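You operate a simulated robot arm through the tools that you are given. There is no shell and no other tool.

You run a simulated robot arm. Do the job below in one go: nothing can be reset, and whatever is moved stays where it is left.

## Task
Give the tomato pot the long stake, ring it and firm the soil.
Fine: its teal stake goes in the empty hole of the stake rack; drop the purple ring over the long stake.

It is judged by the outcome, as a careful person would: the job done as asked, and still so three seconds after it is handed in. It fails if anything else is knocked over, pushed out of place, dropped, spilled or broken.

## Robot
A 7-joint arm with a two-finger parallel gripper, fixed in place. Base frame: the origin is on the floor under the middle of its stand, x ahead of it, y to its left, z up; the work surface is at about z = 800. Lengths are in mm, angles in rad, forces in N, time in s.
It reaches about 1479 mm from its shoulder. Its first joint turns from -2.897 to 2.897 rad. Payload 4.4 kg.
The TCP is the grasp point between the finger pads, 23 mm short of the fingertips. In the tool frame z runs along the fingers and y along their closing line. The gripper opens to 94 mm. The fingers are 38 mm wide and 10 mm thick; the gripper's body (54 by 96 mm) begins 39 mm behind the TCP.
Orientation is that of the tool frame in the base frame, as [roll, pitch, yaw] about the fixed x, y, z axes, in that order (R = Rz(yaw) Ry(pitch) Rx(roll)). With the fingers straight down and closing along the base's y, the tool's x points along the base's -x, its y along +y and its z along -z.

## Interface
- The arm moves only by the tool jog_arm. Its argument "rows" is a list of rows, each a list of 3 entries, a list of its own where there are three numbers: the turn, a rotation vector about the tool's x, y, z in units of 4 degrees (1.0 is 4 degrees), then the shift along the tool's x, y, z in units of 25 mm (1.0 is 25 mm), then the finger opening in mm, from 0 to 94. In form: [[[ax, ay, az], [tx, ty, tz], hand], ...]. A call has 1 to 20 rows; each row shifts and turns the commanded pose from where the row before left it, along the tool's axes as they then stand. A call with a number of a shift or a turn outside -1 to 1 is refused whole. Each row takes 0.2 s and may step no farther than 50 mm and 0.15 rad from the row before; otherwise, or with a gripper value out of range, the whole call is refused. A pose out of reach is approached as far as the arm can. The call stops where the force on the tool passes 60 N (or 10 N more than at its start, if that is more) or the arm is blocked; 0.2 s more then pass. The fingers move at their own pace (about 72 mm/s each) and stop on an object; they squeeze with about 21 N. The grip force told is the motor's: it shows also when the fingers shut on nothing. Time passes only in rows, and 0.2 s behind the last, so rows that do not move let the fingers close. It gives the time, the measured TCP pose, the force on the tool (base axes), the opening and the grip force at its end, in the units of the frame above (readings bear some noise), with the torque about the TCP (base axes, N m) and any sound that the robot's microphone picked up, and new pictures: "pictures" is both (left out), scene, wrist or none.
- Cameras (640 x 400 px; columns grow to the right, rows downward): "scene" is fixed at [49, -650, 1497.9]; the picture's right is [0.66, -0.75, 0.00], its down [-0.23, -0.20, -0.95] and it looks along [0.71, 0.63, -0.30] (base axes); focal length 316 px, centre (320, 200). "wrist" rides on the gripper at [86, 16, -75] in the tool frame; the picture's right is [-0.18, 0.98, 0.00], its down [-0.58, -0.11, -0.81] and it looks along [-0.79, -0.15, 0.59] (tool axes); focal length 243 px, centre (320, 200). There is no depth. A picture from a camera that has moved, and an enlarged one, comes with that camera's place and axes in the base frame and with its lens.
- enlarge(camera, box): a new picture of the part [left, top, right, bottom] of that camera's present view, enlarged. No time passes.
- hand_in(): hands the job in; it is judged then, once.

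Places have to be worked out from the pictures, the camera data and where the tool is seen. Open the gripper and draw the arm clear of the work before you hand the job in, unless the task says otherwise.

The tools are called after "Call:" as name(argument=value, ...) on one line, values as JSON. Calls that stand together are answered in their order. jog_arm: Moves the arm, as the interface text tells. Its arguments: {"type":"object","properties":{"rows":{"type":"array","items":{"type":"array"}},"pictures":{"type":"string","enum":["both","scene","wrist","none"]}},"required":["rows"]} The other tools are called the same way: enlarge (camera, box) takes an enlarged picture of a part of a camera's view; hand_in () hands the job in.

At the start:

```text
t: 0.0
ee_pos: [771.0, 434.0, 1340.0]
tool_rot: [3.141, 0.0, -3.14]
force: [-0.5, -0.3, 0.1]
ft_torque: [0.0, 0.01, 0.0]
opening: 94.1
finger_force: 0.0
```

scene: 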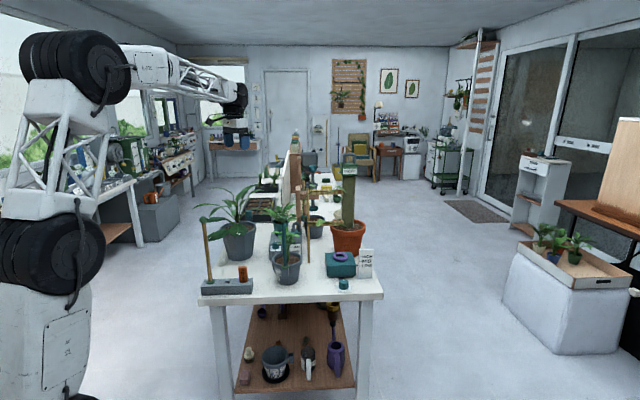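
wrist: 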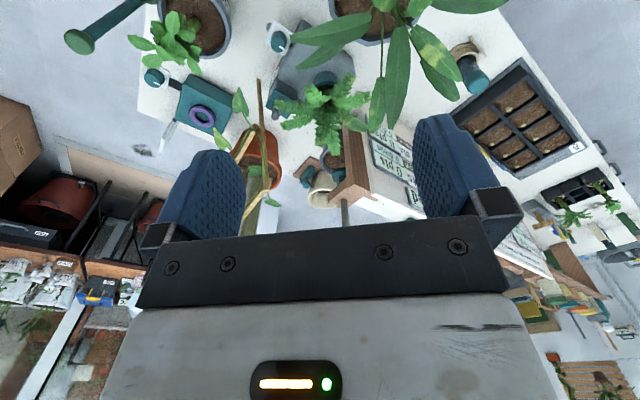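

I'll begin by looking closely at the bench in both cameras to identify the pots, stakes, rack, ring and any signs.

Call:
enlarge(camera="scene", box=[190, 170, 310, 300])

Call:
enlarge(camera="scene", box=[260, 120, 400, 310])

Call:
enlarge(camera="wrist", box=[60, 0, 320, 200])

Call:
enlarge(camera="wrist", box=[280, 0, 600, 200])

```text
3.08 times, centred on (250, 235) of scene
camera zoom: at [49.0, -650.0, 1497.9], right [0.66, -0.75, 0.0], down [-0.23, -0.2, -0.95], along [0.71, 0.63, -0.3], focal length 972 px, centre (535, 92)
```

zoom: 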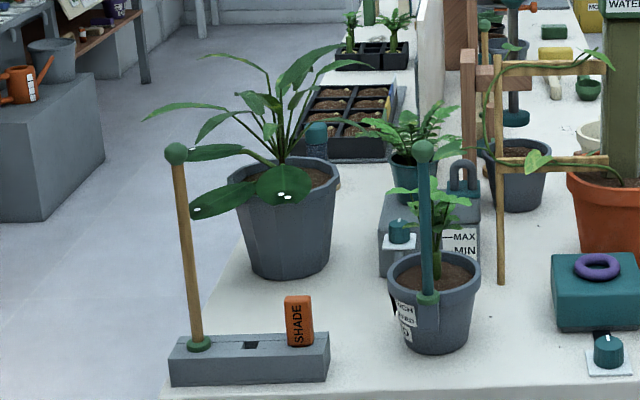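

```text
2.11 times, centred on (330, 215) of scene
camera zoom: at [49.0, -650.0, 1497.9], right [0.66, -0.75, 0.0], down [-0.23, -0.2, -0.95], along [0.71, 0.63, -0.3], focal length 665 px, centre (299, 168)
```

zoom: 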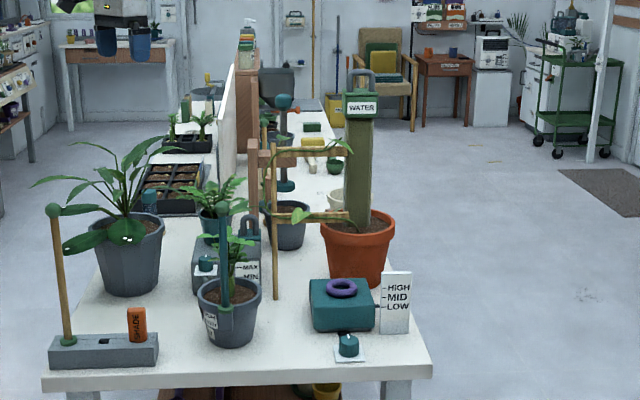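

```text
2.00 times, centred on (190, 100) of wrist
camera zoom: at [685.1, 448.6, 1413.8], right [0.18, 0.98, 0.0], down [0.58, -0.11, 0.81], along [0.79, -0.15, -0.59], focal length 485 px, centre (580, 400)
```

zoom: 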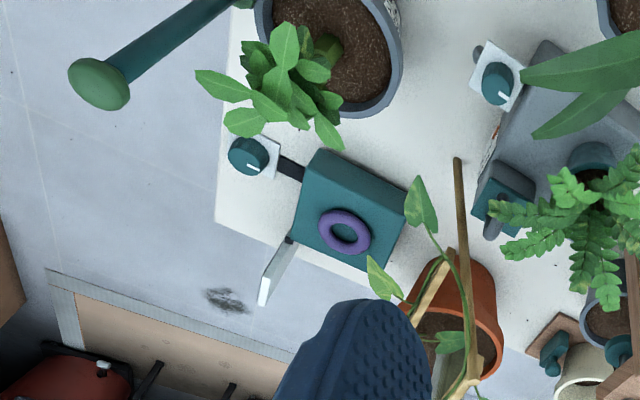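

```text
2.00 times, centred on (440, 100) of wrist
camera zoom: at [685.1, 448.6, 1413.8], right [0.18, 0.98, 0.0], down [0.58, -0.11, 0.81], along [0.79, -0.15, -0.59], focal length 485 px, centre (80, 400)
```

zoom: 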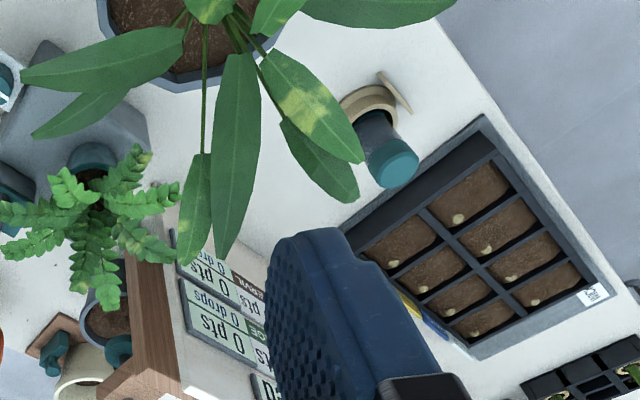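

The front pot with the teal stake looks like the tomato; the rack holds the long wooden stake. I look more closely for the tamping tool, the pot rim/labels and the ring.

Call:
enlarge(camera="scene", box=[270, 130, 345, 215])

Call:
enlarge(camera="scene", box=[255, 205, 325, 295])

Call:
enlarge(camera="scene", box=[195, 205, 275, 300])

Call:
enlarge(camera="scene", box=[310, 235, 390, 300])

Call:
enlarge(camera="wrist", box=[260, 60, 360, 230])

Call:
enlarge(camera="wrist", box=[440, 20, 520, 110])

```text
4.71 times, centred on (308, 172) of scene
camera zoom: at [49.0, -650.0, 1497.9], right [0.66, -0.75, 0.0], down [-0.23, -0.2, -0.95], along [0.71, 0.63, -0.3], focal length 1486 px, centre (379, 329)
```

zoom: 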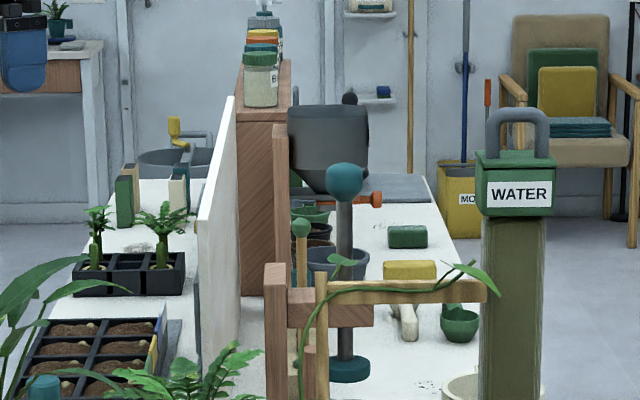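

```text
4.44 times, centred on (290, 250) of scene
camera zoom: at [49.0, -650.0, 1497.9], right [0.66, -0.75, 0.0], down [-0.23, -0.2, -0.95], along [0.71, 0.63, -0.3], focal length 1404 px, centre (453, -22)
```

zoom: 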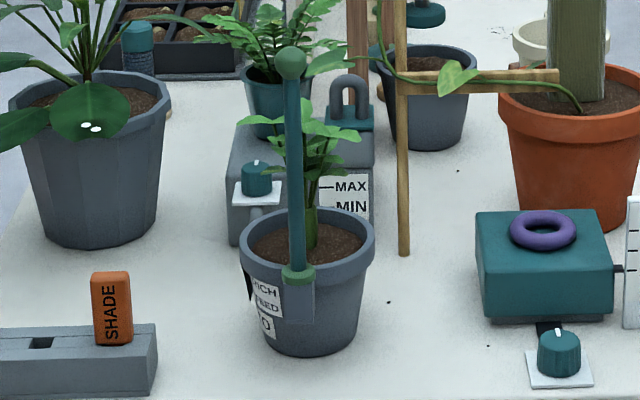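

```text
4.21 times, centred on (235, 252) of scene
camera zoom: at [49.0, -650.0, 1497.9], right [0.66, -0.75, 0.0], down [-0.23, -0.2, -0.95], along [0.71, 0.63, -0.3], focal length 1330 px, centre (678, -21)
```

zoom: 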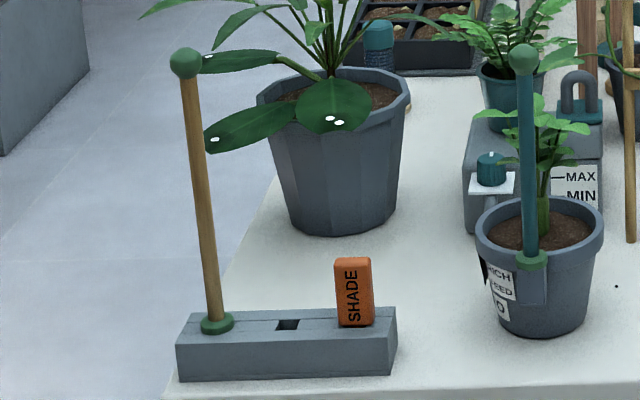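

```text
6.15 times, centred on (350, 268) of scene
camera zoom: at [49.0, -650.0, 1497.9], right [0.66, -0.75, 0.0], down [-0.23, -0.2, -0.95], along [0.71, 0.63, -0.3], focal length 1944 px, centre (135, -215)
```

zoom: 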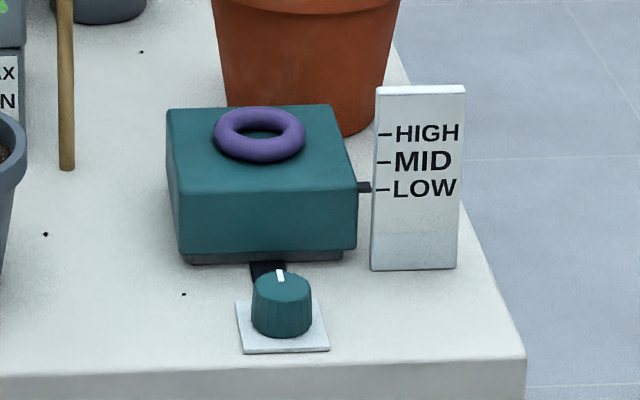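

```text
2.35 times, centred on (310, 145) of wrist
camera zoom: at [685.1, 448.6, 1413.8], right [0.18, 0.98, 0.0], down [0.58, -0.11, 0.81], along [0.79, -0.15, -0.59], focal length 571 px, centre (344, 329)
```

zoom: 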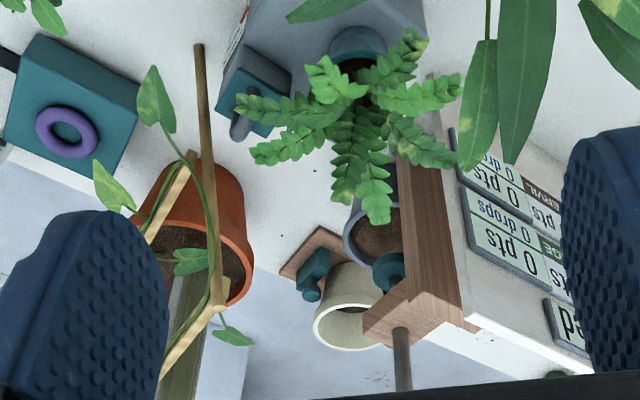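

```text
4.44 times, centred on (480, 65) of wrist
camera zoom: at [685.1, 448.6, 1413.8], right [0.18, 0.98, 0.0], down [0.58, -0.11, 0.81], along [0.79, -0.15, -0.59], focal length 1078 px, centre (-391, 800)
```

zoom: 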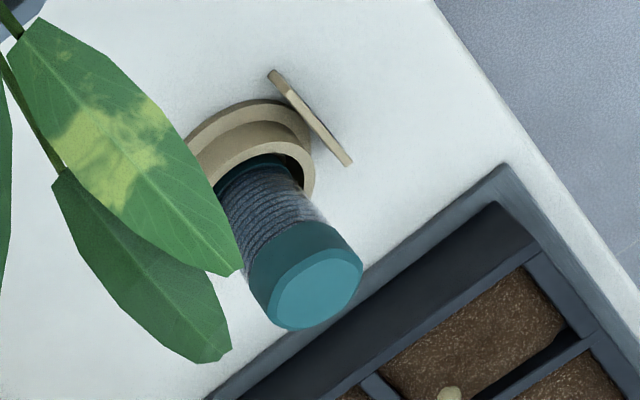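

The tomato pot has a socket on its rim holding the teal stake (ball near (752,151,1095), collar about z 900); the long stake is at roughly (546,342) in the rack. I move back at height and tilt the camera for a close look at rack, pot and ring.

Call:
jog_arm(rows=[[[0, 0, 0], [1, -0.2, 0.15], 94], [[0, 0, 0], [1, -0.2, 0.15], 94], [[0, 0, 0], [1, -0.2, 0.15], 94], [[0, 0, 0], [1, -0.2, 0.15], 94], [[0, 0, 0], [1, -0.2, 0.15], 94], [[0, 0, 0], [1, -0.2, 0.15], 94], [[0, 0, 0], [1, -0.2, 0.15], 94], [[0, 0, 0], [1, -0.2, 0.15], 94], [[0, 0, 0], [1, -0.2, 0.15], 94], [[0, 0, 0], [1, -0.2, 0.15], 94], [[0, 0, 0], [1, -0.2, 0.15], 94], [[0, 1, 0], [0, 0, 0], 94], [[0, 1, 0], [0, 0, 0], 94], [[0, 1, 0], [0, 0, 0], 94], [[0, 1, 0], [0, 0, 0], 94], [[0, 1, 0], [0, 0, 0], 94]])

```text
t: 3.4
ee_pos: [496.7, 378.9, 1299.4]
tool_rot: [-3.141, -0.351, 3.141]
force: [0.8, 0.7, 0.2]
ft_torque: [0.02, 0.0, 0.02]
opening: 93.8
finger_force: 0.0
camera wrist: at [440.7, 393.7, 1397.5], right [0.17, 0.98, -0.06], down [0.82, -0.11, 0.56], along [0.54, -0.15, -0.83], focal length 243 px, centre (320, 200)
```

scene: 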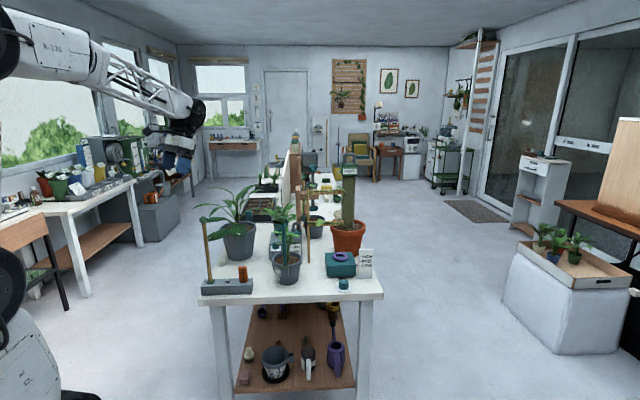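
wrist: 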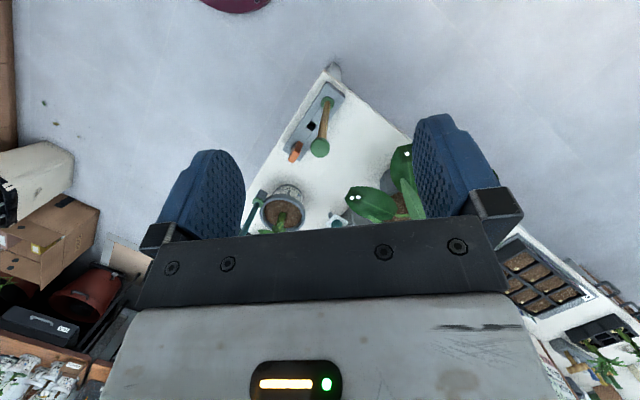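

The table corner with the rack is now visible, rotated about 45° to the base axes. Enlarging for detail.

Call:
enlarge(camera="wrist", box=[240, 60, 400, 240])

Call:
enlarge(camera="wrist", box=[280, 70, 360, 170])

Call:
enlarge(camera="wrist", box=[235, 170, 325, 240])

```text
2.22 times, centred on (320, 150) of wrist
camera zoom: at [440.7, 393.7, 1397.5], right [0.17, 0.98, -0.06], down [0.82, -0.11, 0.56], along [0.54, -0.15, -0.83], focal length 539 px, centre (320, 311)
```

zoom: 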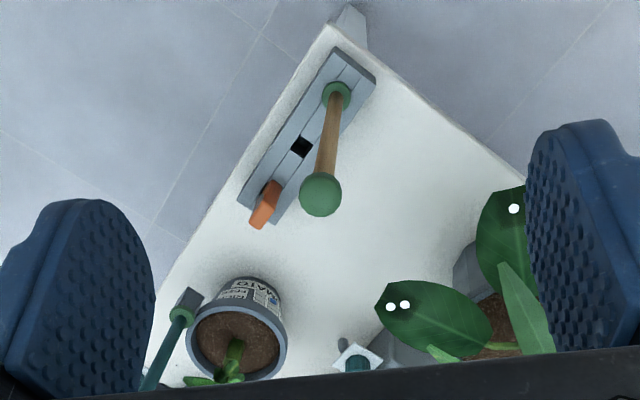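

```text
4.00 times, centred on (320, 120) of wrist
camera zoom: at [440.7, 393.7, 1397.5], right [0.17, 0.98, -0.06], down [0.82, -0.11, 0.56], along [0.54, -0.15, -0.83], focal length 970 px, centre (320, 520)
```

zoom: 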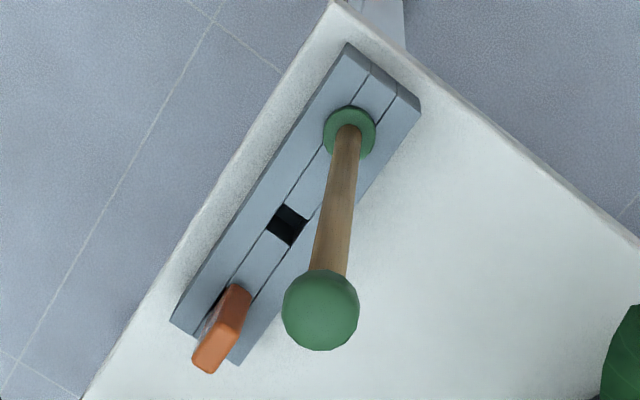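

```text
5.71 times, centred on (280, 205) of wrist
camera zoom: at [440.7, 393.7, 1397.5], right [0.17, 0.98, -0.06], down [0.82, -0.11, 0.56], along [0.54, -0.15, -0.83], focal length 1386 px, centre (549, 171)
```

zoom: 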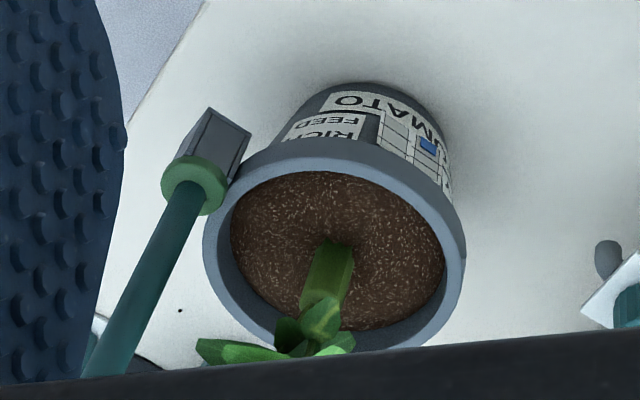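

Confirmed "TOMATO / RICH FEED" on that pot; socket and rack hole are square and the rack lies at about −45° in the base frame. Long stake at about (557,354), ball z≈1095; empty hole about (603,310,832). Now I fly over to look at the tamper hanging in its bracket and the dark capped cylinder.

Call:
jog_arm(rows=[[[0, -1, 0], [0, 0, 0], 94], [[0, -1, 0], [0, 0, 0], 94], [[0, -1, 0], [0, 0, 0], 94], [[0, -1, 0], [0, 0, 0], 94], [[0, -1, 0], [0, 0, 0], 94], [[0, 0, 0], [-1, 0.14, 0], 94], [[0, 0, 0], [-1, 0.14, 0], 94], [[0, 0, 0], [-1, 0.14, 0], 94], [[0, 0, 0], [-1, 0.14, 0], 94], [[0, 0, 0], [-1, 0.14, 0], 94], [[0, 0, 0], [-1, 0.14, 0], 94], [[0, 0, 0], [-1, 0.14, 0], 94], [[0, 0, 0], [-1, 0.14, 0], 94], [[0, 0, 0], [-1, 0.14, 0], 94], [[0, 0, 0], [-1, 0.14, 0], 94], [[0, 0, 0], [-1, 0.14, 0], 94], [[0, 0, 0], [-1, 0.14, 0], 94], [[0, 0, 0], [-1, 0.14, 0], 94], [[0, 0, 0], [-1, 0.14, 0], 94], [[0, 0, 0], [-1, 0.14, 0], 94]], pictures="both")

Call:
enlarge(camera="wrist", box=[240, 60, 400, 240])

```text
t: 7.6
ee_pos: [870.9, 429.7, 1300.0]
tool_rot: [3.141, 0.001, 3.141]
force: [-0.3, 0.2, 0.2]
ft_torque: [-0.02, -0.04, 0.01]
opening: 94.1
finger_force: 0.1
camera wrist: at [785.1, 446.7, 1373.4], right [0.18, 0.98, 0.0], down [0.58, -0.11, 0.81], along [0.79, -0.15, -0.59], focal length 243 px, centre (320, 200)
```

scene: 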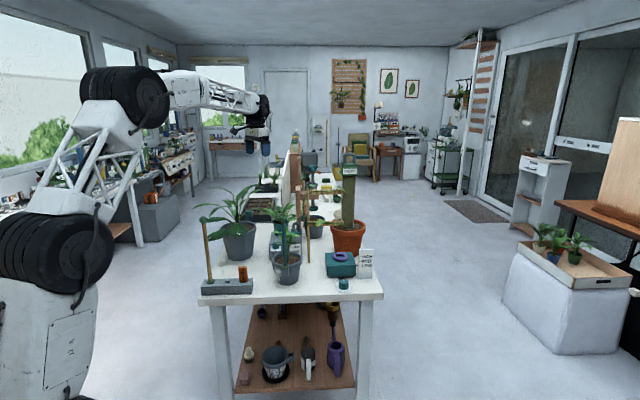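
wrist: 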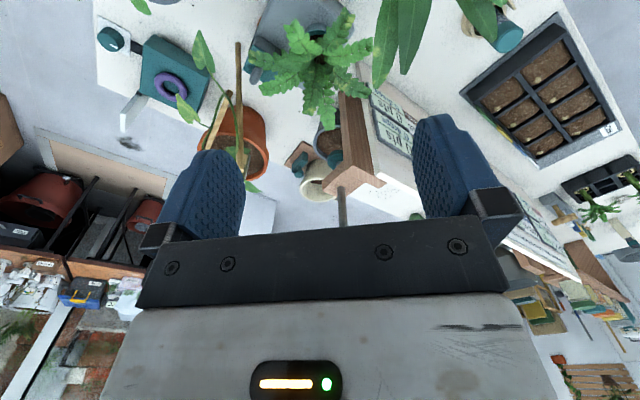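

```text
2.22 times, centred on (320, 150) of wrist
camera zoom: at [785.1, 446.7, 1373.4], right [0.18, 0.98, 0.0], down [0.58, -0.11, 0.81], along [0.79, -0.15, -0.59], focal length 539 px, centre (320, 311)
```

zoom: 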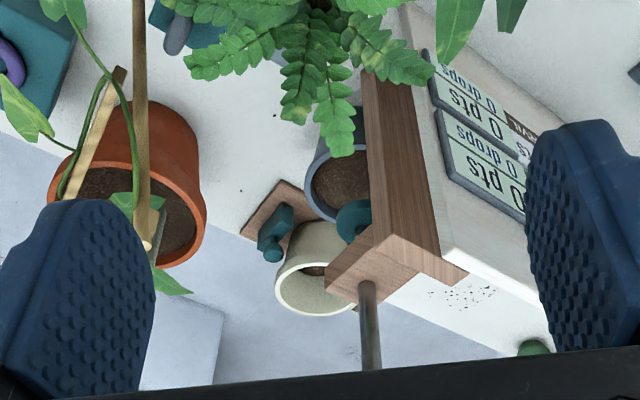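

The tamper's rod passes through a wooden bracket with its foot disc below. I enlarge the bracket to see how the slot opens.

Call:
enlarge(camera="wrist", box=[310, 130, 380, 235])

Call:
enlarge(camera="scene", box=[285, 155, 325, 210])

Call:
enlarge(camera="wrist", box=[440, 0, 540, 70])

Call:
enlarge(camera="wrist", box=[90, 0, 250, 110])

```text
3.81 times, centred on (345, 182) of wrist
camera zoom: at [785.1, 446.7, 1373.4], right [0.18, 0.98, 0.0], down [0.58, -0.11, 0.81], along [0.79, -0.15, -0.59], focal length 924 px, centre (225, 267)
```

zoom: 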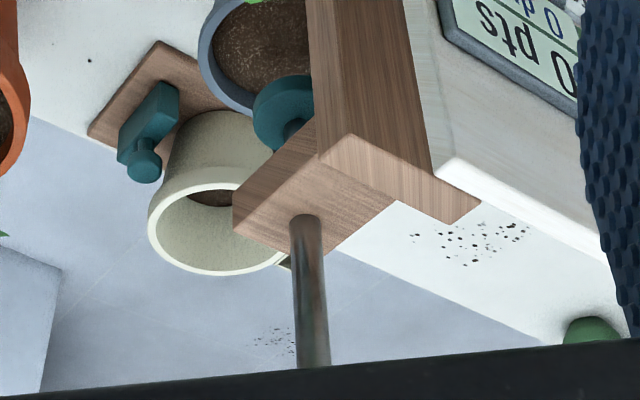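

```text
7.27 times, centred on (305, 182) of scene
camera zoom: at [49.0, -650.0, 1497.9], right [0.66, -0.75, 0.0], down [-0.23, -0.2, -0.95], along [0.71, 0.63, -0.3], focal length 2297 px, centre (429, 327)
```

zoom: 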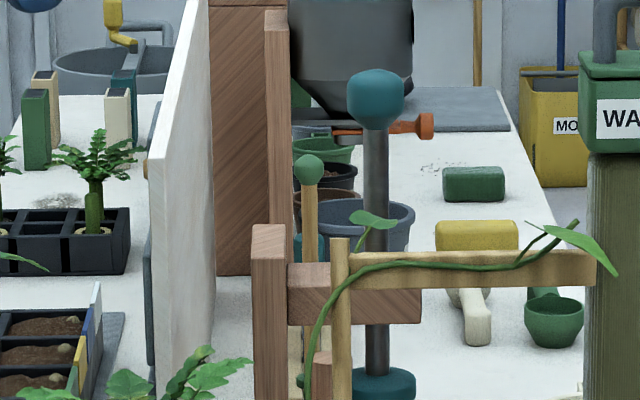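

```text
5.71 times, centred on (490, 35) of wrist
camera zoom: at [785.1, 446.7, 1373.4], right [0.18, 0.98, 0.0], down [0.58, -0.11, 0.81], along [0.79, -0.15, -0.59], focal length 1386 px, centre (-651, 1143)
```

zoom: 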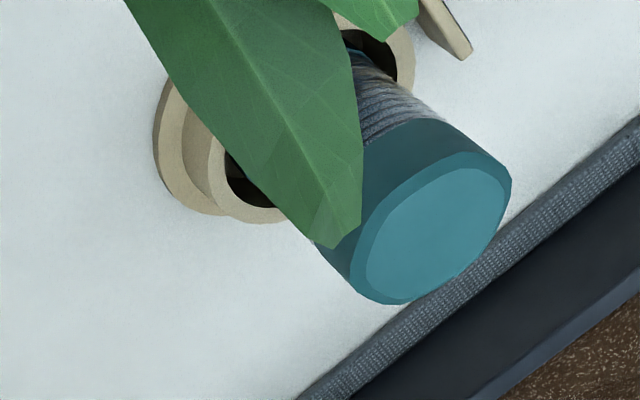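

```text
3.64 times, centred on (170, 55) of wrist
camera zoom: at [785.1, 446.7, 1373.4], right [0.18, 0.98, 0.0], down [0.58, -0.11, 0.81], along [0.79, -0.15, -0.59], focal length 882 px, centre (866, 727)
```

zoom: 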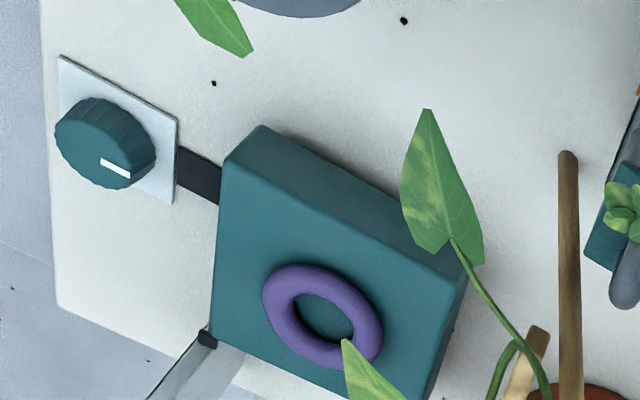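

The bracket seems closed on the robot side; I want a view from another azimuth of both the tamper's bracket and the capped cylinder, so I fly over the left half of the table at the same height and yaw the tool −40°.

Call:
jog_arm(rows=[[[0, 0, 0], [-0.886, 0.811, 0], 94], [[0, 0, 0], [-0.886, 0.811, 0], 94], [[0, 0, 0], [-0.886, 0.811, 0], 94], [[0, 0, 0], [-0.886, 0.811, 0], 94], [[0, 0, 0], [-0.886, 0.811, 0], 94], [[0, 0, 0], [-0.886, 0.811, 0], 94], [[0, 0, 0], [-0.886, 0.811, 0], 94], [[0, 0, 1], [0, 0, 0], 94], [[0, 0, 1], [0, 0, 0], 94], [[0, 0, 1], [0, 0, 0], 94], [[0, 0, 1], [0, 0, 0], 94], [[0, 0, 1], [0, 0, 0], 94], [[0, 0, 1], [0, 0, 0], 94], [[0, 0, 1], [0, 0, 0], 94], [[0, 0, 1], [0, 0, 0], 94], [[0, 0, 1], [0, 0, 0], 94], [[0, 0, 1], [0, 0, 0], 94]], pictures="wrist")

Call:
enlarge(camera="wrist", box=[220, 60, 420, 240])

```text
t: 11.2
ee_pos: [1026.1, 573.1, 1297.1]
tool_rot: [-3.141, 0.0, 2.442]
force: [0.8, 0.5, -0.2]
ft_torque: [-0.01, -0.02, -0.04]
opening: 94.0
finger_force: 0.0
camera wrist: at [970.6, 640.2, 1372.0], right [0.77, 0.63, 0.0], down [0.38, -0.46, 0.81], along [0.51, -0.62, -0.59], focal length 243 px, centre (320, 200)
```

wrist: 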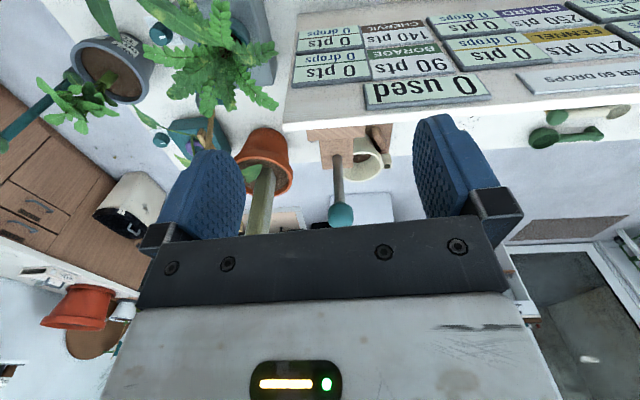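

```text
2.22 times, centred on (320, 150) of wrist
camera zoom: at [970.6, 640.2, 1372.0], right [0.77, 0.63, 0.0], down [0.38, -0.46, 0.81], along [0.51, -0.62, -0.59], focal length 539 px, centre (320, 311)
```

zoom: 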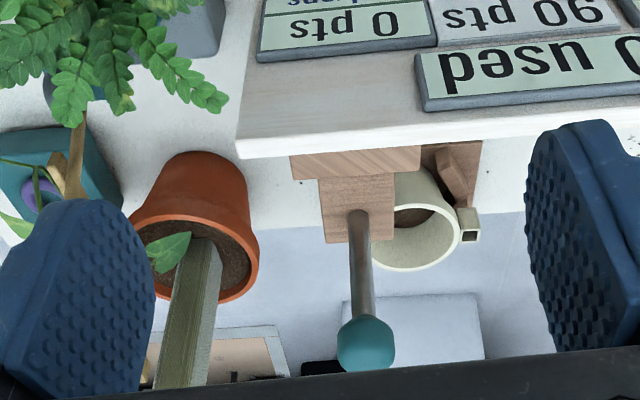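

I zoom further on the bracket and rod.

Call:
enlarge(camera="wrist", box=[310, 120, 360, 180])

Call:
enlarge(camera="wrist", box=[310, 160, 380, 235])

```text
6.67 times, centred on (335, 150) of wrist
camera zoom: at [970.6, 640.2, 1372.0], right [0.77, 0.63, 0.0], down [0.38, -0.46, 0.81], along [0.51, -0.62, -0.59], focal length 1618 px, centre (220, 533)
```

zoom: 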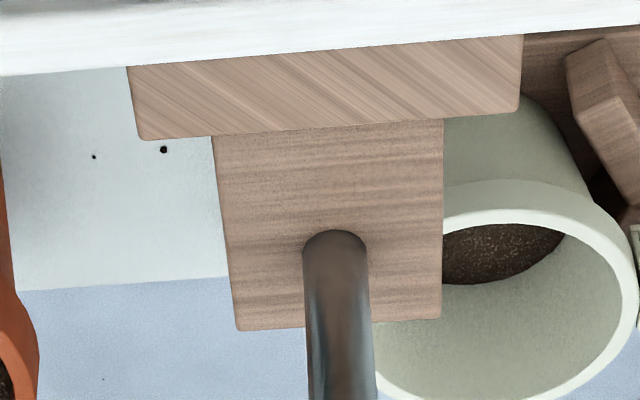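

```text
5.33 times, centred on (345, 198) of wrist
camera zoom: at [970.6, 640.2, 1372.0], right [0.77, 0.63, 0.0], down [0.38, -0.46, 0.81], along [0.51, -0.62, -0.59], focal length 1294 px, centre (187, 213)
```

zoom: 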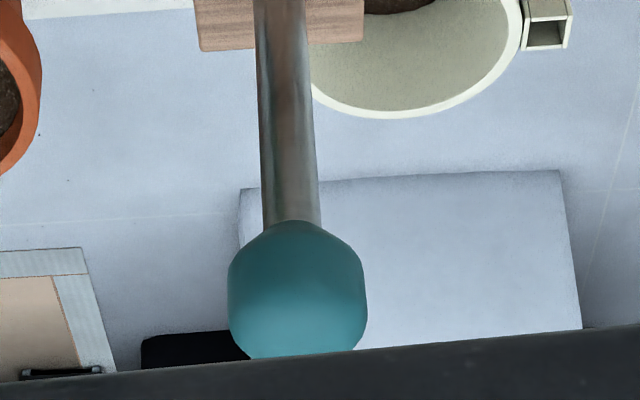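

The rod runs through a closed guide hole in the bracket, so that is a fixed plunger rather than a free hand tool. I now look closely at the short teal-capped cylinder near (1019,732), which may be the hand firming tool.

Call:
jog_arm(rows=[[[0, 0, -1], [0, 0, 0], 94], [[0, 0, -1], [0, 0, 0], 94], [[0, 0, -1], [0, 0, 0], 94], [[0, 0, -1], [0, 0, 0], 94], [[0, 0, -1], [0, 0, 0], 94], [[0, 0, -1], [0, 0, 0], 94], [[0, 0, -1], [0, 0, 0], 94], [[0, 0, -1], [0, 0, 0], 94], [[0, 0, -1], [0, 0, 0], 94], [[0, 0, -1], [0, 0, 0], 94], [[0, 0, 0], [0.8, 0.905, 0.61], 94], [[0, 0, 0], [0.8, 0.905, 0.61], 94], [[0, 0, 0], [0.8, 0.905, 0.61], 94], [[0, 0, 0], [0.8, 0.905, 0.61], 94], [[0, 0, 0], [0.8, 0.905, 0.61], 94], [[0, 0, 0], [0.8, 0.905, 0.61], 94], [[0, 0, 0], [0.8, 0.905, 0.61], 94], [[0, 0, 0], [0.8, 0.905, 0.61], 94]], pictures="wrist")

Call:
enlarge(camera="wrist", box=[230, 40, 410, 240])

```text
t: 15.0
ee_pos: [867.8, 754.4, 1177.5]
tool_rot: [3.141, 0.001, 3.139]
force: [0.7, 0.0, 0.1]
ft_torque: [0.0, 0.03, -0.01]
opening: 94.0
finger_force: 0.0
camera wrist: at [780.1, 769.0, 1251.1], right [0.18, 0.98, 0.0], down [0.58, -0.11, 0.81], along [0.79, -0.15, -0.59], focal length 243 px, centre (320, 200)
```

wrist: 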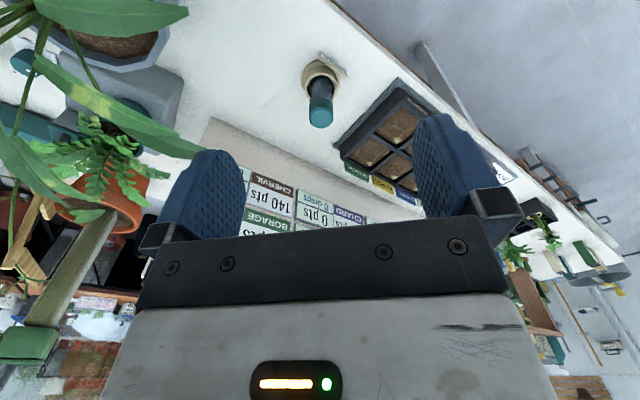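

```text
2.00 times, centred on (320, 140) of wrist
camera zoom: at [780.1, 769.0, 1251.1], right [0.18, 0.98, 0.0], down [0.58, -0.11, 0.81], along [0.79, -0.15, -0.59], focal length 485 px, centre (320, 320)
```

zoom: 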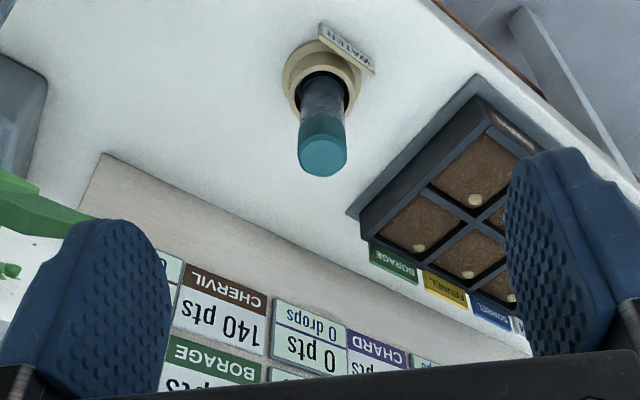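

That capped cylinder is labelled WATER (a dropper), so not a firming tool. I search the rest of the bench and the lower shelf for a hand tamper.

Call:
enlarge(camera="scene", box=[230, 295, 360, 395])

Call:
enlarge(camera="scene", box=[295, 165, 345, 215])

Call:
enlarge(camera="scene", box=[240, 165, 300, 240])

```text
4.00 times, centred on (295, 345) of scene
camera zoom: at [49.0, -650.0, 1497.9], right [0.66, -0.75, 0.0], down [-0.23, -0.2, -0.95], along [0.71, 0.63, -0.3], focal length 1264 px, centre (420, -380)
```

zoom: 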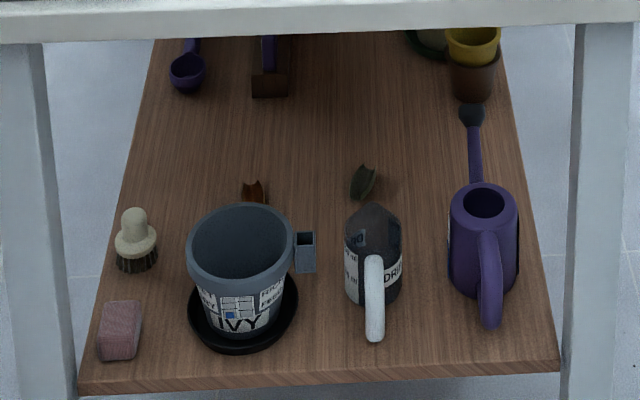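

```text
8.00 times, centred on (320, 190) of scene
camera zoom: at [49.0, -650.0, 1497.9], right [0.66, -0.75, 0.0], down [-0.23, -0.2, -0.95], along [0.71, 0.63, -0.3], focal length 2527 px, centre (320, 280)
```

zoom: 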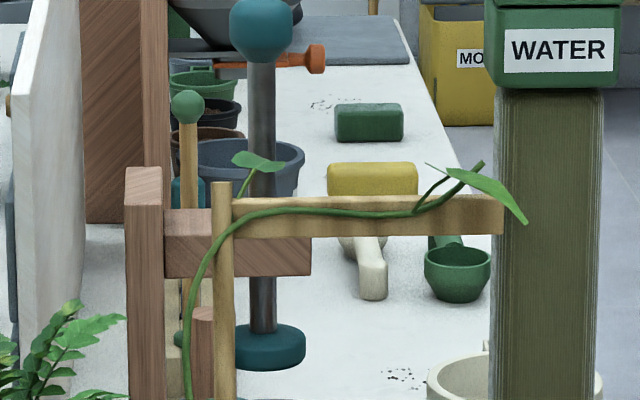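

```text
5.33 times, centred on (270, 202) of scene
camera zoom: at [49.0, -650.0, 1497.9], right [0.66, -0.75, 0.0], down [-0.23, -0.2, -0.95], along [0.71, 0.63, -0.3], focal length 1685 px, centre (587, 187)
```

zoom: 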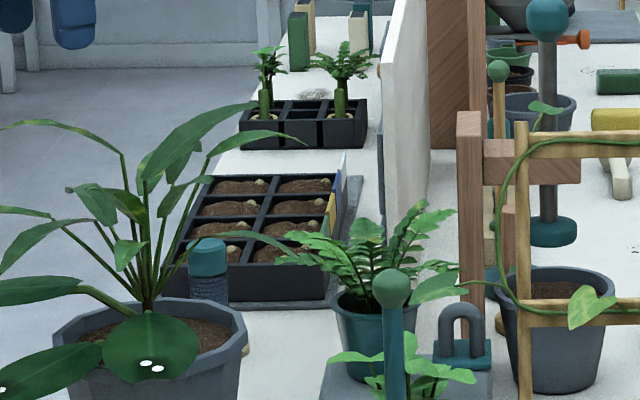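

No loose tamper is visible; the press-like plunger hangs above a plain grey soil pot. I take one more lower look at that press station on the way back, flying above the big plant's leaves.

Call:
jog_arm(rows=[[[0, 0, 0], [0, 0, -1], 94], [[0, 0, 0], [0, 0, -1], 94], [[0, 0, 0], [0, -1, 0], 94], [[0, 0, 0], [0, -1, 0], 94], [[0, 0, 0], [0, -1, 0], 94], [[0, 0, 0], [0, -1, 0], 94], [[0, 0, 0], [0, -1, 0], 94], [[0, 0, 0], [0, -1, 0], 94], [[0, 0, 0], [0, -1, 0], 94], [[0, 0, 0], [0, -1, 0], 94], [[0, 0, 0], [0, -1, 0], 94], [[0, 0, 0], [0, -1, 0], 94], [[0, 0, 0], [0, -1, 0], 94], [[0, 0, 0], [0, -1, 0], 94], [[0, 0, 0], [0, -1, 0], 94], [[0, -1, 0], [0, 0, 0], 94], [[0, -1, 0], [0, 0, 0], 94], [[0, -1, 0], [0, 0, 0], 94], [[0, -1, 0], [0, 0, 0], 94], [[0, -1, 0], [0, 0, 0], 94]], pictures="wrist")

Call:
enlarge(camera="wrist", box=[240, 40, 400, 240])

```text
t: 19.2
ee_pos: [866.1, 428.8, 1227.1]
tool_rot: [-3.141, 0.348, -3.141]
force: [0.3, 0.1, 0.3]
ft_torque: [-0.01, 0.0, 0.0]
opening: 94.0
finger_force: 0.1
camera wrist: at [759.6, 444.1, 1266.1], right [0.17, 0.98, 0.06], down [0.27, -0.11, 0.96], along [0.95, -0.15, -0.28], focal length 243 px, centre (320, 200)
```

wrist: 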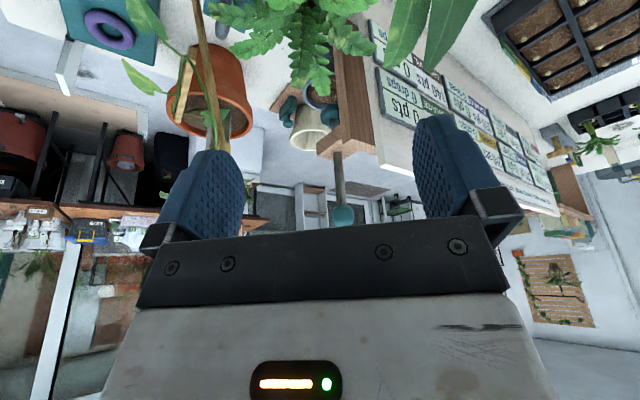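

```text
2.00 times, centred on (320, 140) of wrist
camera zoom: at [759.6, 444.1, 1266.1], right [0.17, 0.98, 0.06], down [0.27, -0.11, 0.96], along [0.95, -0.15, -0.28], focal length 485 px, centre (320, 320)
```

zoom: 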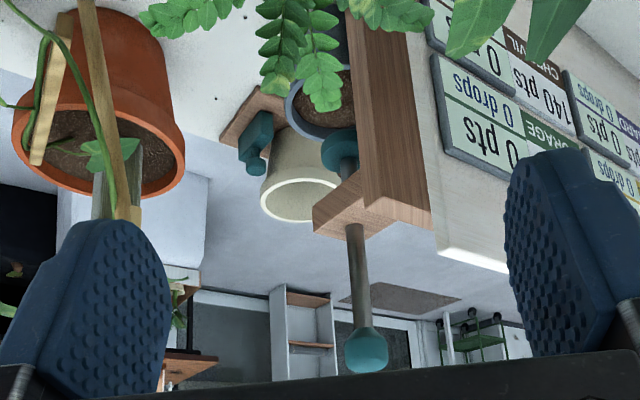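

The plunger is captive in its guide over another pot, so I'll firm the tomato soil by pressing with the closed fingertips later. Now I start with the stake swap: level the tool and fly to a hover above the teal stake (about (752,151), ball z≈1095).

Call:
jog_arm(rows=[[[0, 1, 0], [0, 0, 0], 94], [[0, 1, 0], [0, 0, 0], 94], [[0, 1, 0], [0, 0, 0], 94], [[0, 1, 0], [0, 0, 0], 94], [[0, 1, 0], [0, 0, 0], 94], [[0, 0, 0], [0.42, -0.93, -0.1], 94], [[0, 0, 0], [0.42, -0.93, -0.1], 94], [[0, 0, 0], [0.42, -0.93, -0.1], 94], [[0, 0, 0], [0.42, -0.93, -0.1], 94], [[0, 0, 0], [0.42, -0.93, -0.1], 94], [[0, 0, 0], [0.42, -0.93, -0.1], 94], [[0, 0, 0], [0.42, -0.93, -0.1], 94], [[0, 0, 0], [0.42, -0.93, -0.1], 94], [[0, 0, 0], [0.42, -0.93, -0.1], 94], [[0, 0, 0], [0.42, -0.93, -0.1], 94], [[0, 0, 0], [0.42, -0.93, -0.1], 94], [[0, 0, 0], [0.42, -0.93, -0.1], 94]], pictures="both")

```text
t: 22.8
ee_pos: [740.7, 149.5, 1255.4]
tool_rot: [-3.141, 0.0, -3.141]
force: [0.1, 0.2, -0.1]
ft_torque: [0.02, 0.04, -0.02]
opening: 93.9
finger_force: 0.0
camera wrist: at [654.4, 165.5, 1330.3], right [0.18, 0.98, 0.0], down [0.58, -0.11, 0.81], along [0.79, -0.15, -0.59], focal length 243 px, centre (320, 200)
```

scene: 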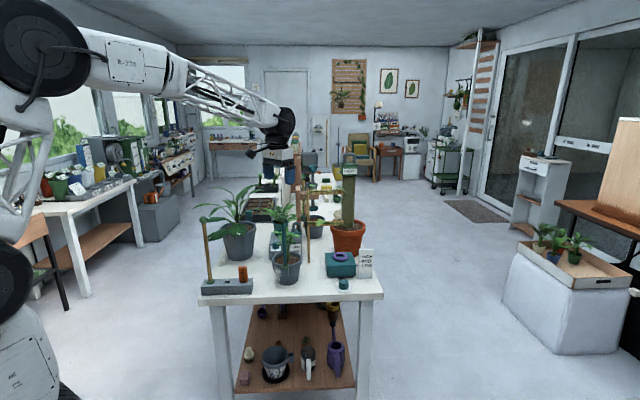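
wrist: 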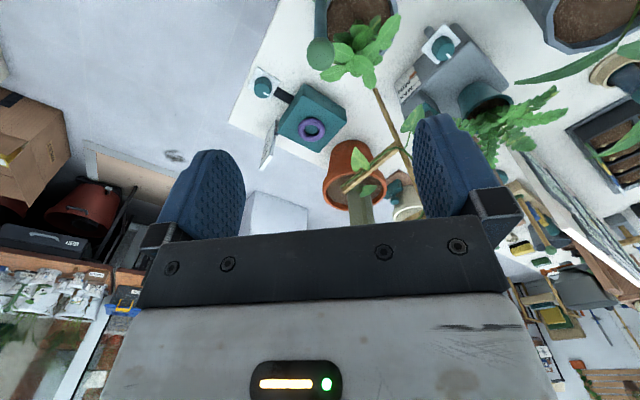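

The teal ball is in column 320 as expected and about 10 mm ahead of the TCP, matching (751,150,1095). I now yaw the tool toward +135° so the fingers close along the table's length and the camera sits on the right-hand side, clear of the long stake during insertion.

Call:
jog_arm(rows=[[[0, 0, -1], [0, 0, 0], 94], [[0, 0, -1], [0, 0, 0], 94], [[0, 0, -1], [0, 0, 0], 94], [[0, 0, -1], [0, 0, 0], 94], [[0, 0, -1], [0, 0, 0], 94], [[0, 0, -1], [0, 0, 0], 94], [[0, 0, -1], [0, 0, 0], 94], [[0, 0, -1], [0, 0, 0], 94], [[0, 0, -1], [0, 0, 0], 94], [[0, 0, -1], [0, 0, 0], 94], [[0, 0, -1], [0, 0, 0], 94], [[0, 0, -1], [0, 0, 0], 94], [[0, 0, -1], [0, 0, 0], 94], [[0, 0, -1], [0, 0, 0], 94], [[0, 0, -1], [0, 0, 0], 94], [[0, 0, -1], [0, 0, 0], 94], [[0, 0, -1], [0, 0, 0], 94], [[0, 0, -1], [0, 0, 0], 94], [[0, 0, -1], [0, 0, 0], 94], [[0, 0, -1], [0, 0, 0], 94]], pictures="wrist")

```text
t: 27.0
ee_pos: [740.5, 150.9, 1256.2]
tool_rot: [-3.141, 0.0, -1.745]
force: [0.8, 0.2, -0.3]
ft_torque: [-0.02, -0.03, 0.02]
opening: 94.0
finger_force: 0.1
camera wrist: at [709.5, 67.4, 1330.4], right [-0.94, 0.35, 0.0], down [0.21, 0.55, 0.81], along [0.28, 0.75, -0.59], focal length 243 px, centre (320, 200)
```

wrist: 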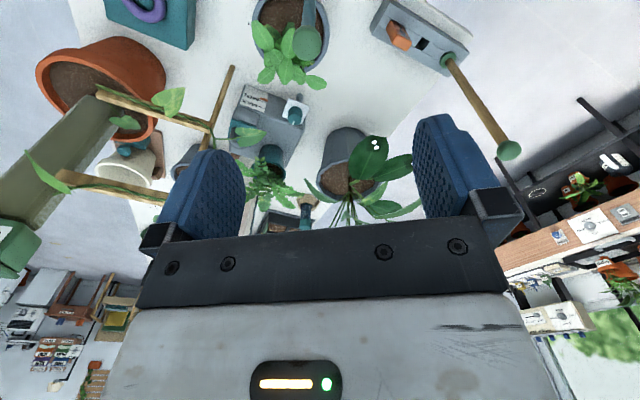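

Yaw is reachable so far. This view shows both the rack and pot from above; I enlarge to measure hole and stake positions and yaw of the squares.

Call:
enlarge(camera="wrist", box=[360, 0, 530, 170])

Call:
enlarge(camera="wrist", box=[240, 0, 340, 95])

```text
2.35 times, centred on (445, 85) of wrist
camera zoom: at [709.5, 67.4, 1330.4], right [-0.94, 0.35, 0.0], down [0.21, 0.55, 0.81], along [0.28, 0.75, -0.59], focal length 571 px, centre (26, 471)
```

zoom: 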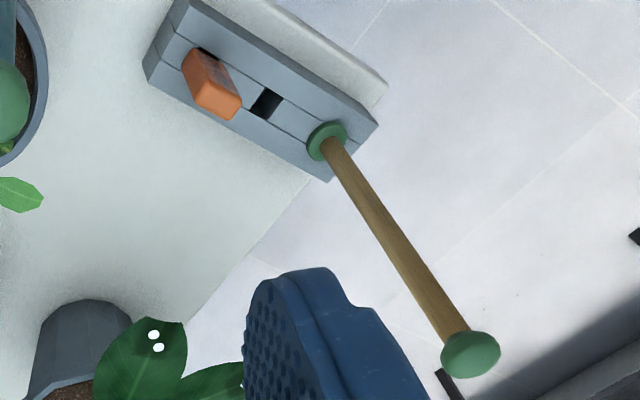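

```text
4.21 times, centred on (290, 48) of wrist
camera zoom: at [709.5, 67.4, 1330.4], right [-0.94, 0.35, 0.0], down [0.21, 0.55, 0.81], along [0.28, 0.75, -0.59], focal length 1022 px, centre (446, 842)
```

zoom: 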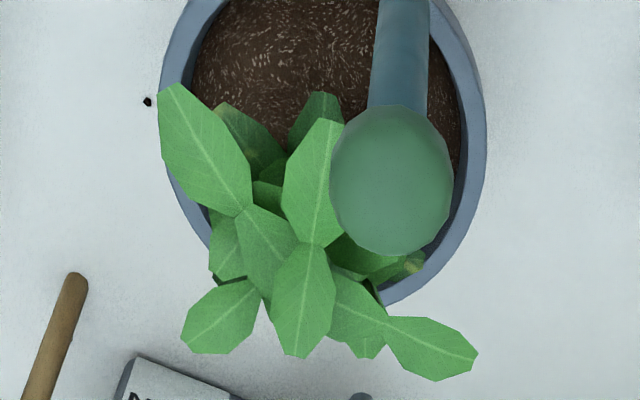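

Continuing the yaw to 135° and moving to a closer hover directly above the teal ball (fingertips still ~50 mm above it).

Call:
jog_arm(rows=[[[0, 0, -1], [0, 0, 0], 94], [[0, 0, -1], [0, 0, 0], 94], [[0, 0, -1], [0, 0, 0], 94], [[0, 0, -1], [0, 0, 0], 94], [[0, 0, -1], [0, 0, 0], 94], [[0, 0, -1], [0, 0, 0], 94], [[0, 0, -1], [0, 0, 0], 94], [[0, 0, -1], [0, 0, 0], 94], [[0, 0, -1], [0, 0, 0], 94], [[0, 0, -1], [0, 0, 0], 94], [[0, 0, -1], [0, 0, 0], 94], [[0, 0, -1], [0, 0, 0], 94], [[0, 0, -1], [0, 0, 0], 94], [[0, 0, -0.75], [0, 0, 0], 94], [[0, 0, 0], [0.32, -0.27, 0.76], 94], [[0, 0, 0], [0, 0, 0.76], 94], [[0, 0, 0], [0, 0, 0.76], 94], [[0, 0, 0], [0, 0, 0.76], 94]], pictures="both")

Call:
enlarge(camera="wrist", box=[260, 0, 380, 150])

```text
t: 30.8
ee_pos: [750.7, 149.2, 1180.3]
tool_rot: [-3.141, 0.0, -0.784]
force: [0.4, -0.3, -0.1]
ft_torque: [0.0, -0.01, 0.0]
opening: 93.8
finger_force: 0.2
camera wrist: at [800.8, 75.7, 1254.0], right [-0.83, -0.56, 0.0], down [-0.33, 0.49, 0.81], along [-0.46, 0.67, -0.59], focal length 243 px, centre (320, 200)
```

scene: 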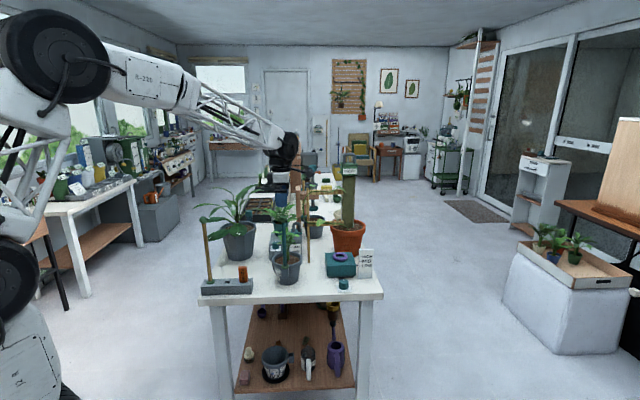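
wrist: 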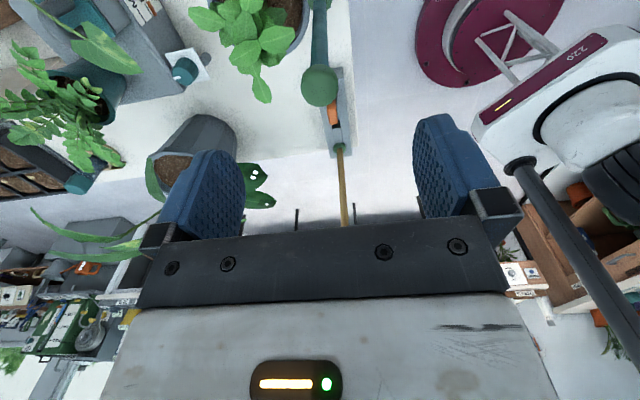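

```text
2.67 times, centred on (320, 75) of wrist
camera zoom: at [800.8, 75.7, 1254.0], right [-0.83, -0.56, 0.0], down [-0.33, 0.49, 0.81], along [-0.46, 0.67, -0.59], focal length 647 px, centre (320, 533)
```

zoom: 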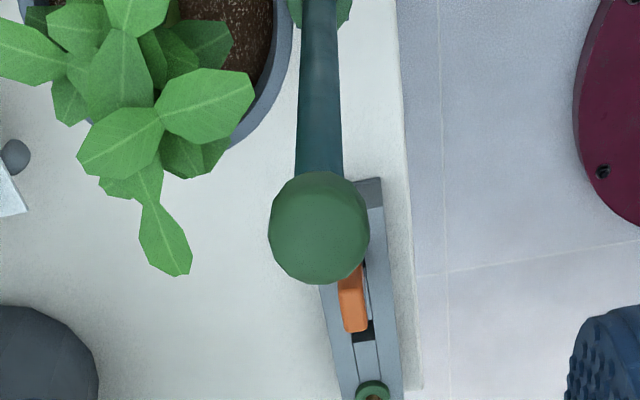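

Ball is in column 320 at row ~86, which fits the TCP axis being right over it at z≈1095. I descend 60 mm with the fingers wide open and recheck the alignment.

Call:
jog_arm(rows=[[[0, 0, 0], [0, 0, 0.8], 94], [[0, 0, 0], [0, 0, 0.8], 94], [[0, 0, 0], [0, 0, 0.8], 94]], pictures="wrist")

Call:
enlarge(camera="wrist", box=[260, 90, 380, 230])

```text
t: 31.6
ee_pos: [748.4, 150.9, 1121.2]
tool_rot: [3.141, 0.0, -0.786]
force: [-0.2, 0.4, 0.1]
ft_torque: [0.01, -0.01, -0.02]
opening: 93.9
finger_force: 0.1
camera wrist: at [799.9, 76.4, 1194.0], right [-0.83, -0.56, 0.0], down [-0.33, 0.49, 0.81], along [-0.46, 0.67, -0.59], focal length 243 px, centre (320, 200)
```

wrist: 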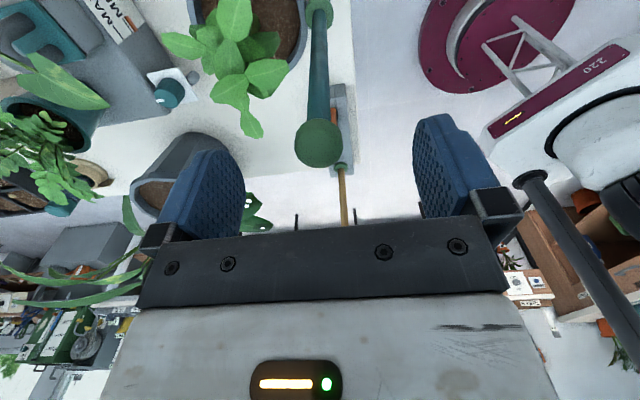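

```text
2.86 times, centred on (320, 160) of wrist
camera zoom: at [799.9, 76.4, 1194.0], right [-0.83, -0.56, 0.0], down [-0.33, 0.49, 0.81], along [-0.46, 0.67, -0.59], focal length 693 px, centre (320, 314)
```

zoom: 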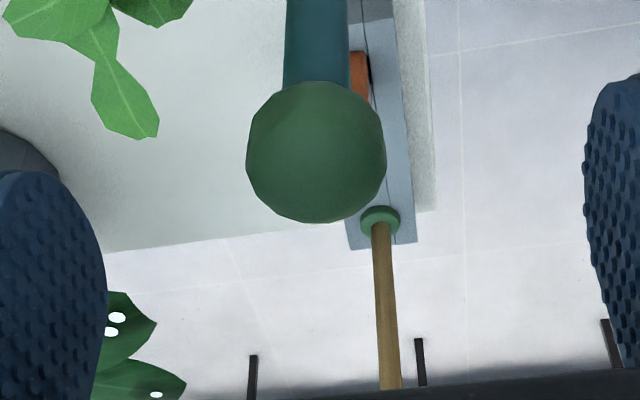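

Still centred laterally (within ~0.6 mm). I descend the last ~26 mm so the TCP is at the ball's centre, fingers still open, and verify.

Call:
jog_arm(rows=[[[0, 0, 0], [0, 0, 0.53], 94], [[0, 0, 0], [0, 0, 0.53], 94]], pictures="none")

Call:
enlarge(camera="wrist", box=[260, 110, 380, 240])

```text
t: 32.2
ee_pos: [750.7, 149.2, 1094.9]
tool_rot: [-3.141, -0.001, -0.785]
force: [-0.1, 0.7, -0.3]
ft_torque: [0.03, 0.0, 0.0]
opening: 94.0
finger_force: 0.0
```

```text
3.08 times, centred on (320, 175) of wrist
camera zoom: at [800.0, 75.8, 1168.2], right [-0.83, -0.56, 0.0], down [-0.33, 0.49, 0.81], along [-0.46, 0.67, -0.59], focal length 746 px, centre (320, 277)
```

zoom: 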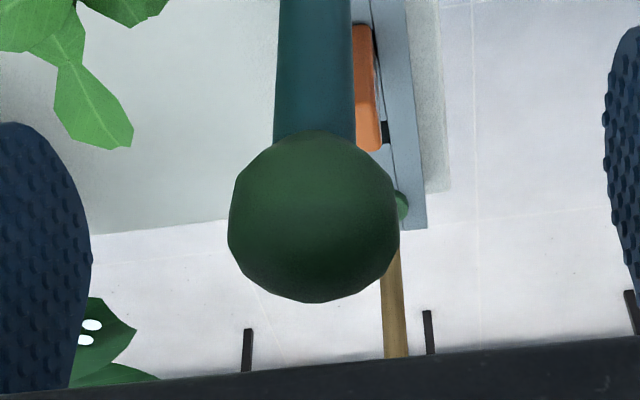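

Ball is about 1 mm off along the closing line and ~2–3 mm off in the other axis; I trim that and close only to 33 mm (ball ≈25.5 mm) to check the gaps on each side before squeezing.

Call:
jog_arm(rows=[[[0, 0, 0], [-0.1, -0.04, 0.1], 94], [[0, 0, 0], [0, 0, 0], 60], [[0, 0, 0], [0, 0, 0], 45], [[0, 0, 0], [0, 0, 0], 33], [[0, 0, 0], [0, 0, 0], 33]], pictures="wrist")

Call:
enlarge(camera="wrist", box=[270, 130, 370, 240])

```text
t: 33.4
ee_pos: [749.1, 151.4, 1092.4]
tool_rot: [3.141, 0.001, -0.785]
force: [-0.6, -0.2, 0.4]
ft_torque: [-0.03, 0.01, 0.01]
opening: 33.3
finger_force: 0.1
camera wrist: at [799.1, 78.4, 1165.6], right [-0.83, -0.56, 0.0], down [-0.33, 0.49, 0.81], along [-0.46, 0.67, -0.59], focal length 243 px, centre (320, 200)
```

wrist: 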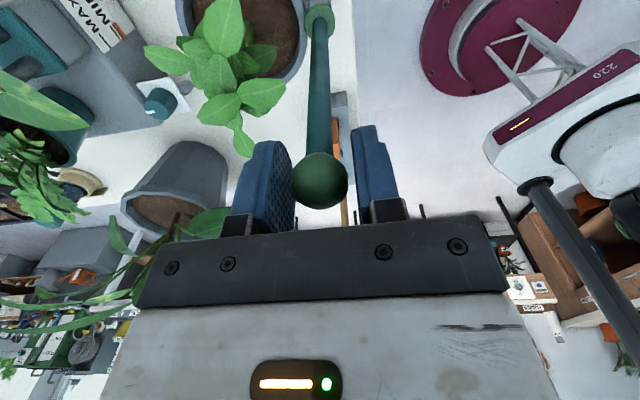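

```text
3.64 times, centred on (320, 185) of wrist
camera zoom: at [799.1, 78.4, 1165.6], right [-0.83, -0.56, 0.0], down [-0.33, 0.49, 0.81], along [-0.46, 0.67, -0.59], focal length 882 px, centre (320, 254)
```

zoom: 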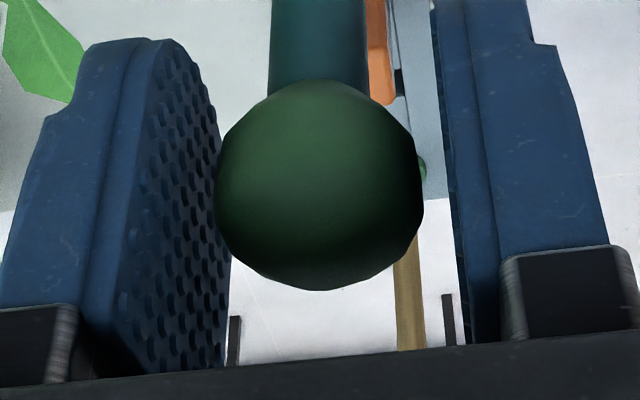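

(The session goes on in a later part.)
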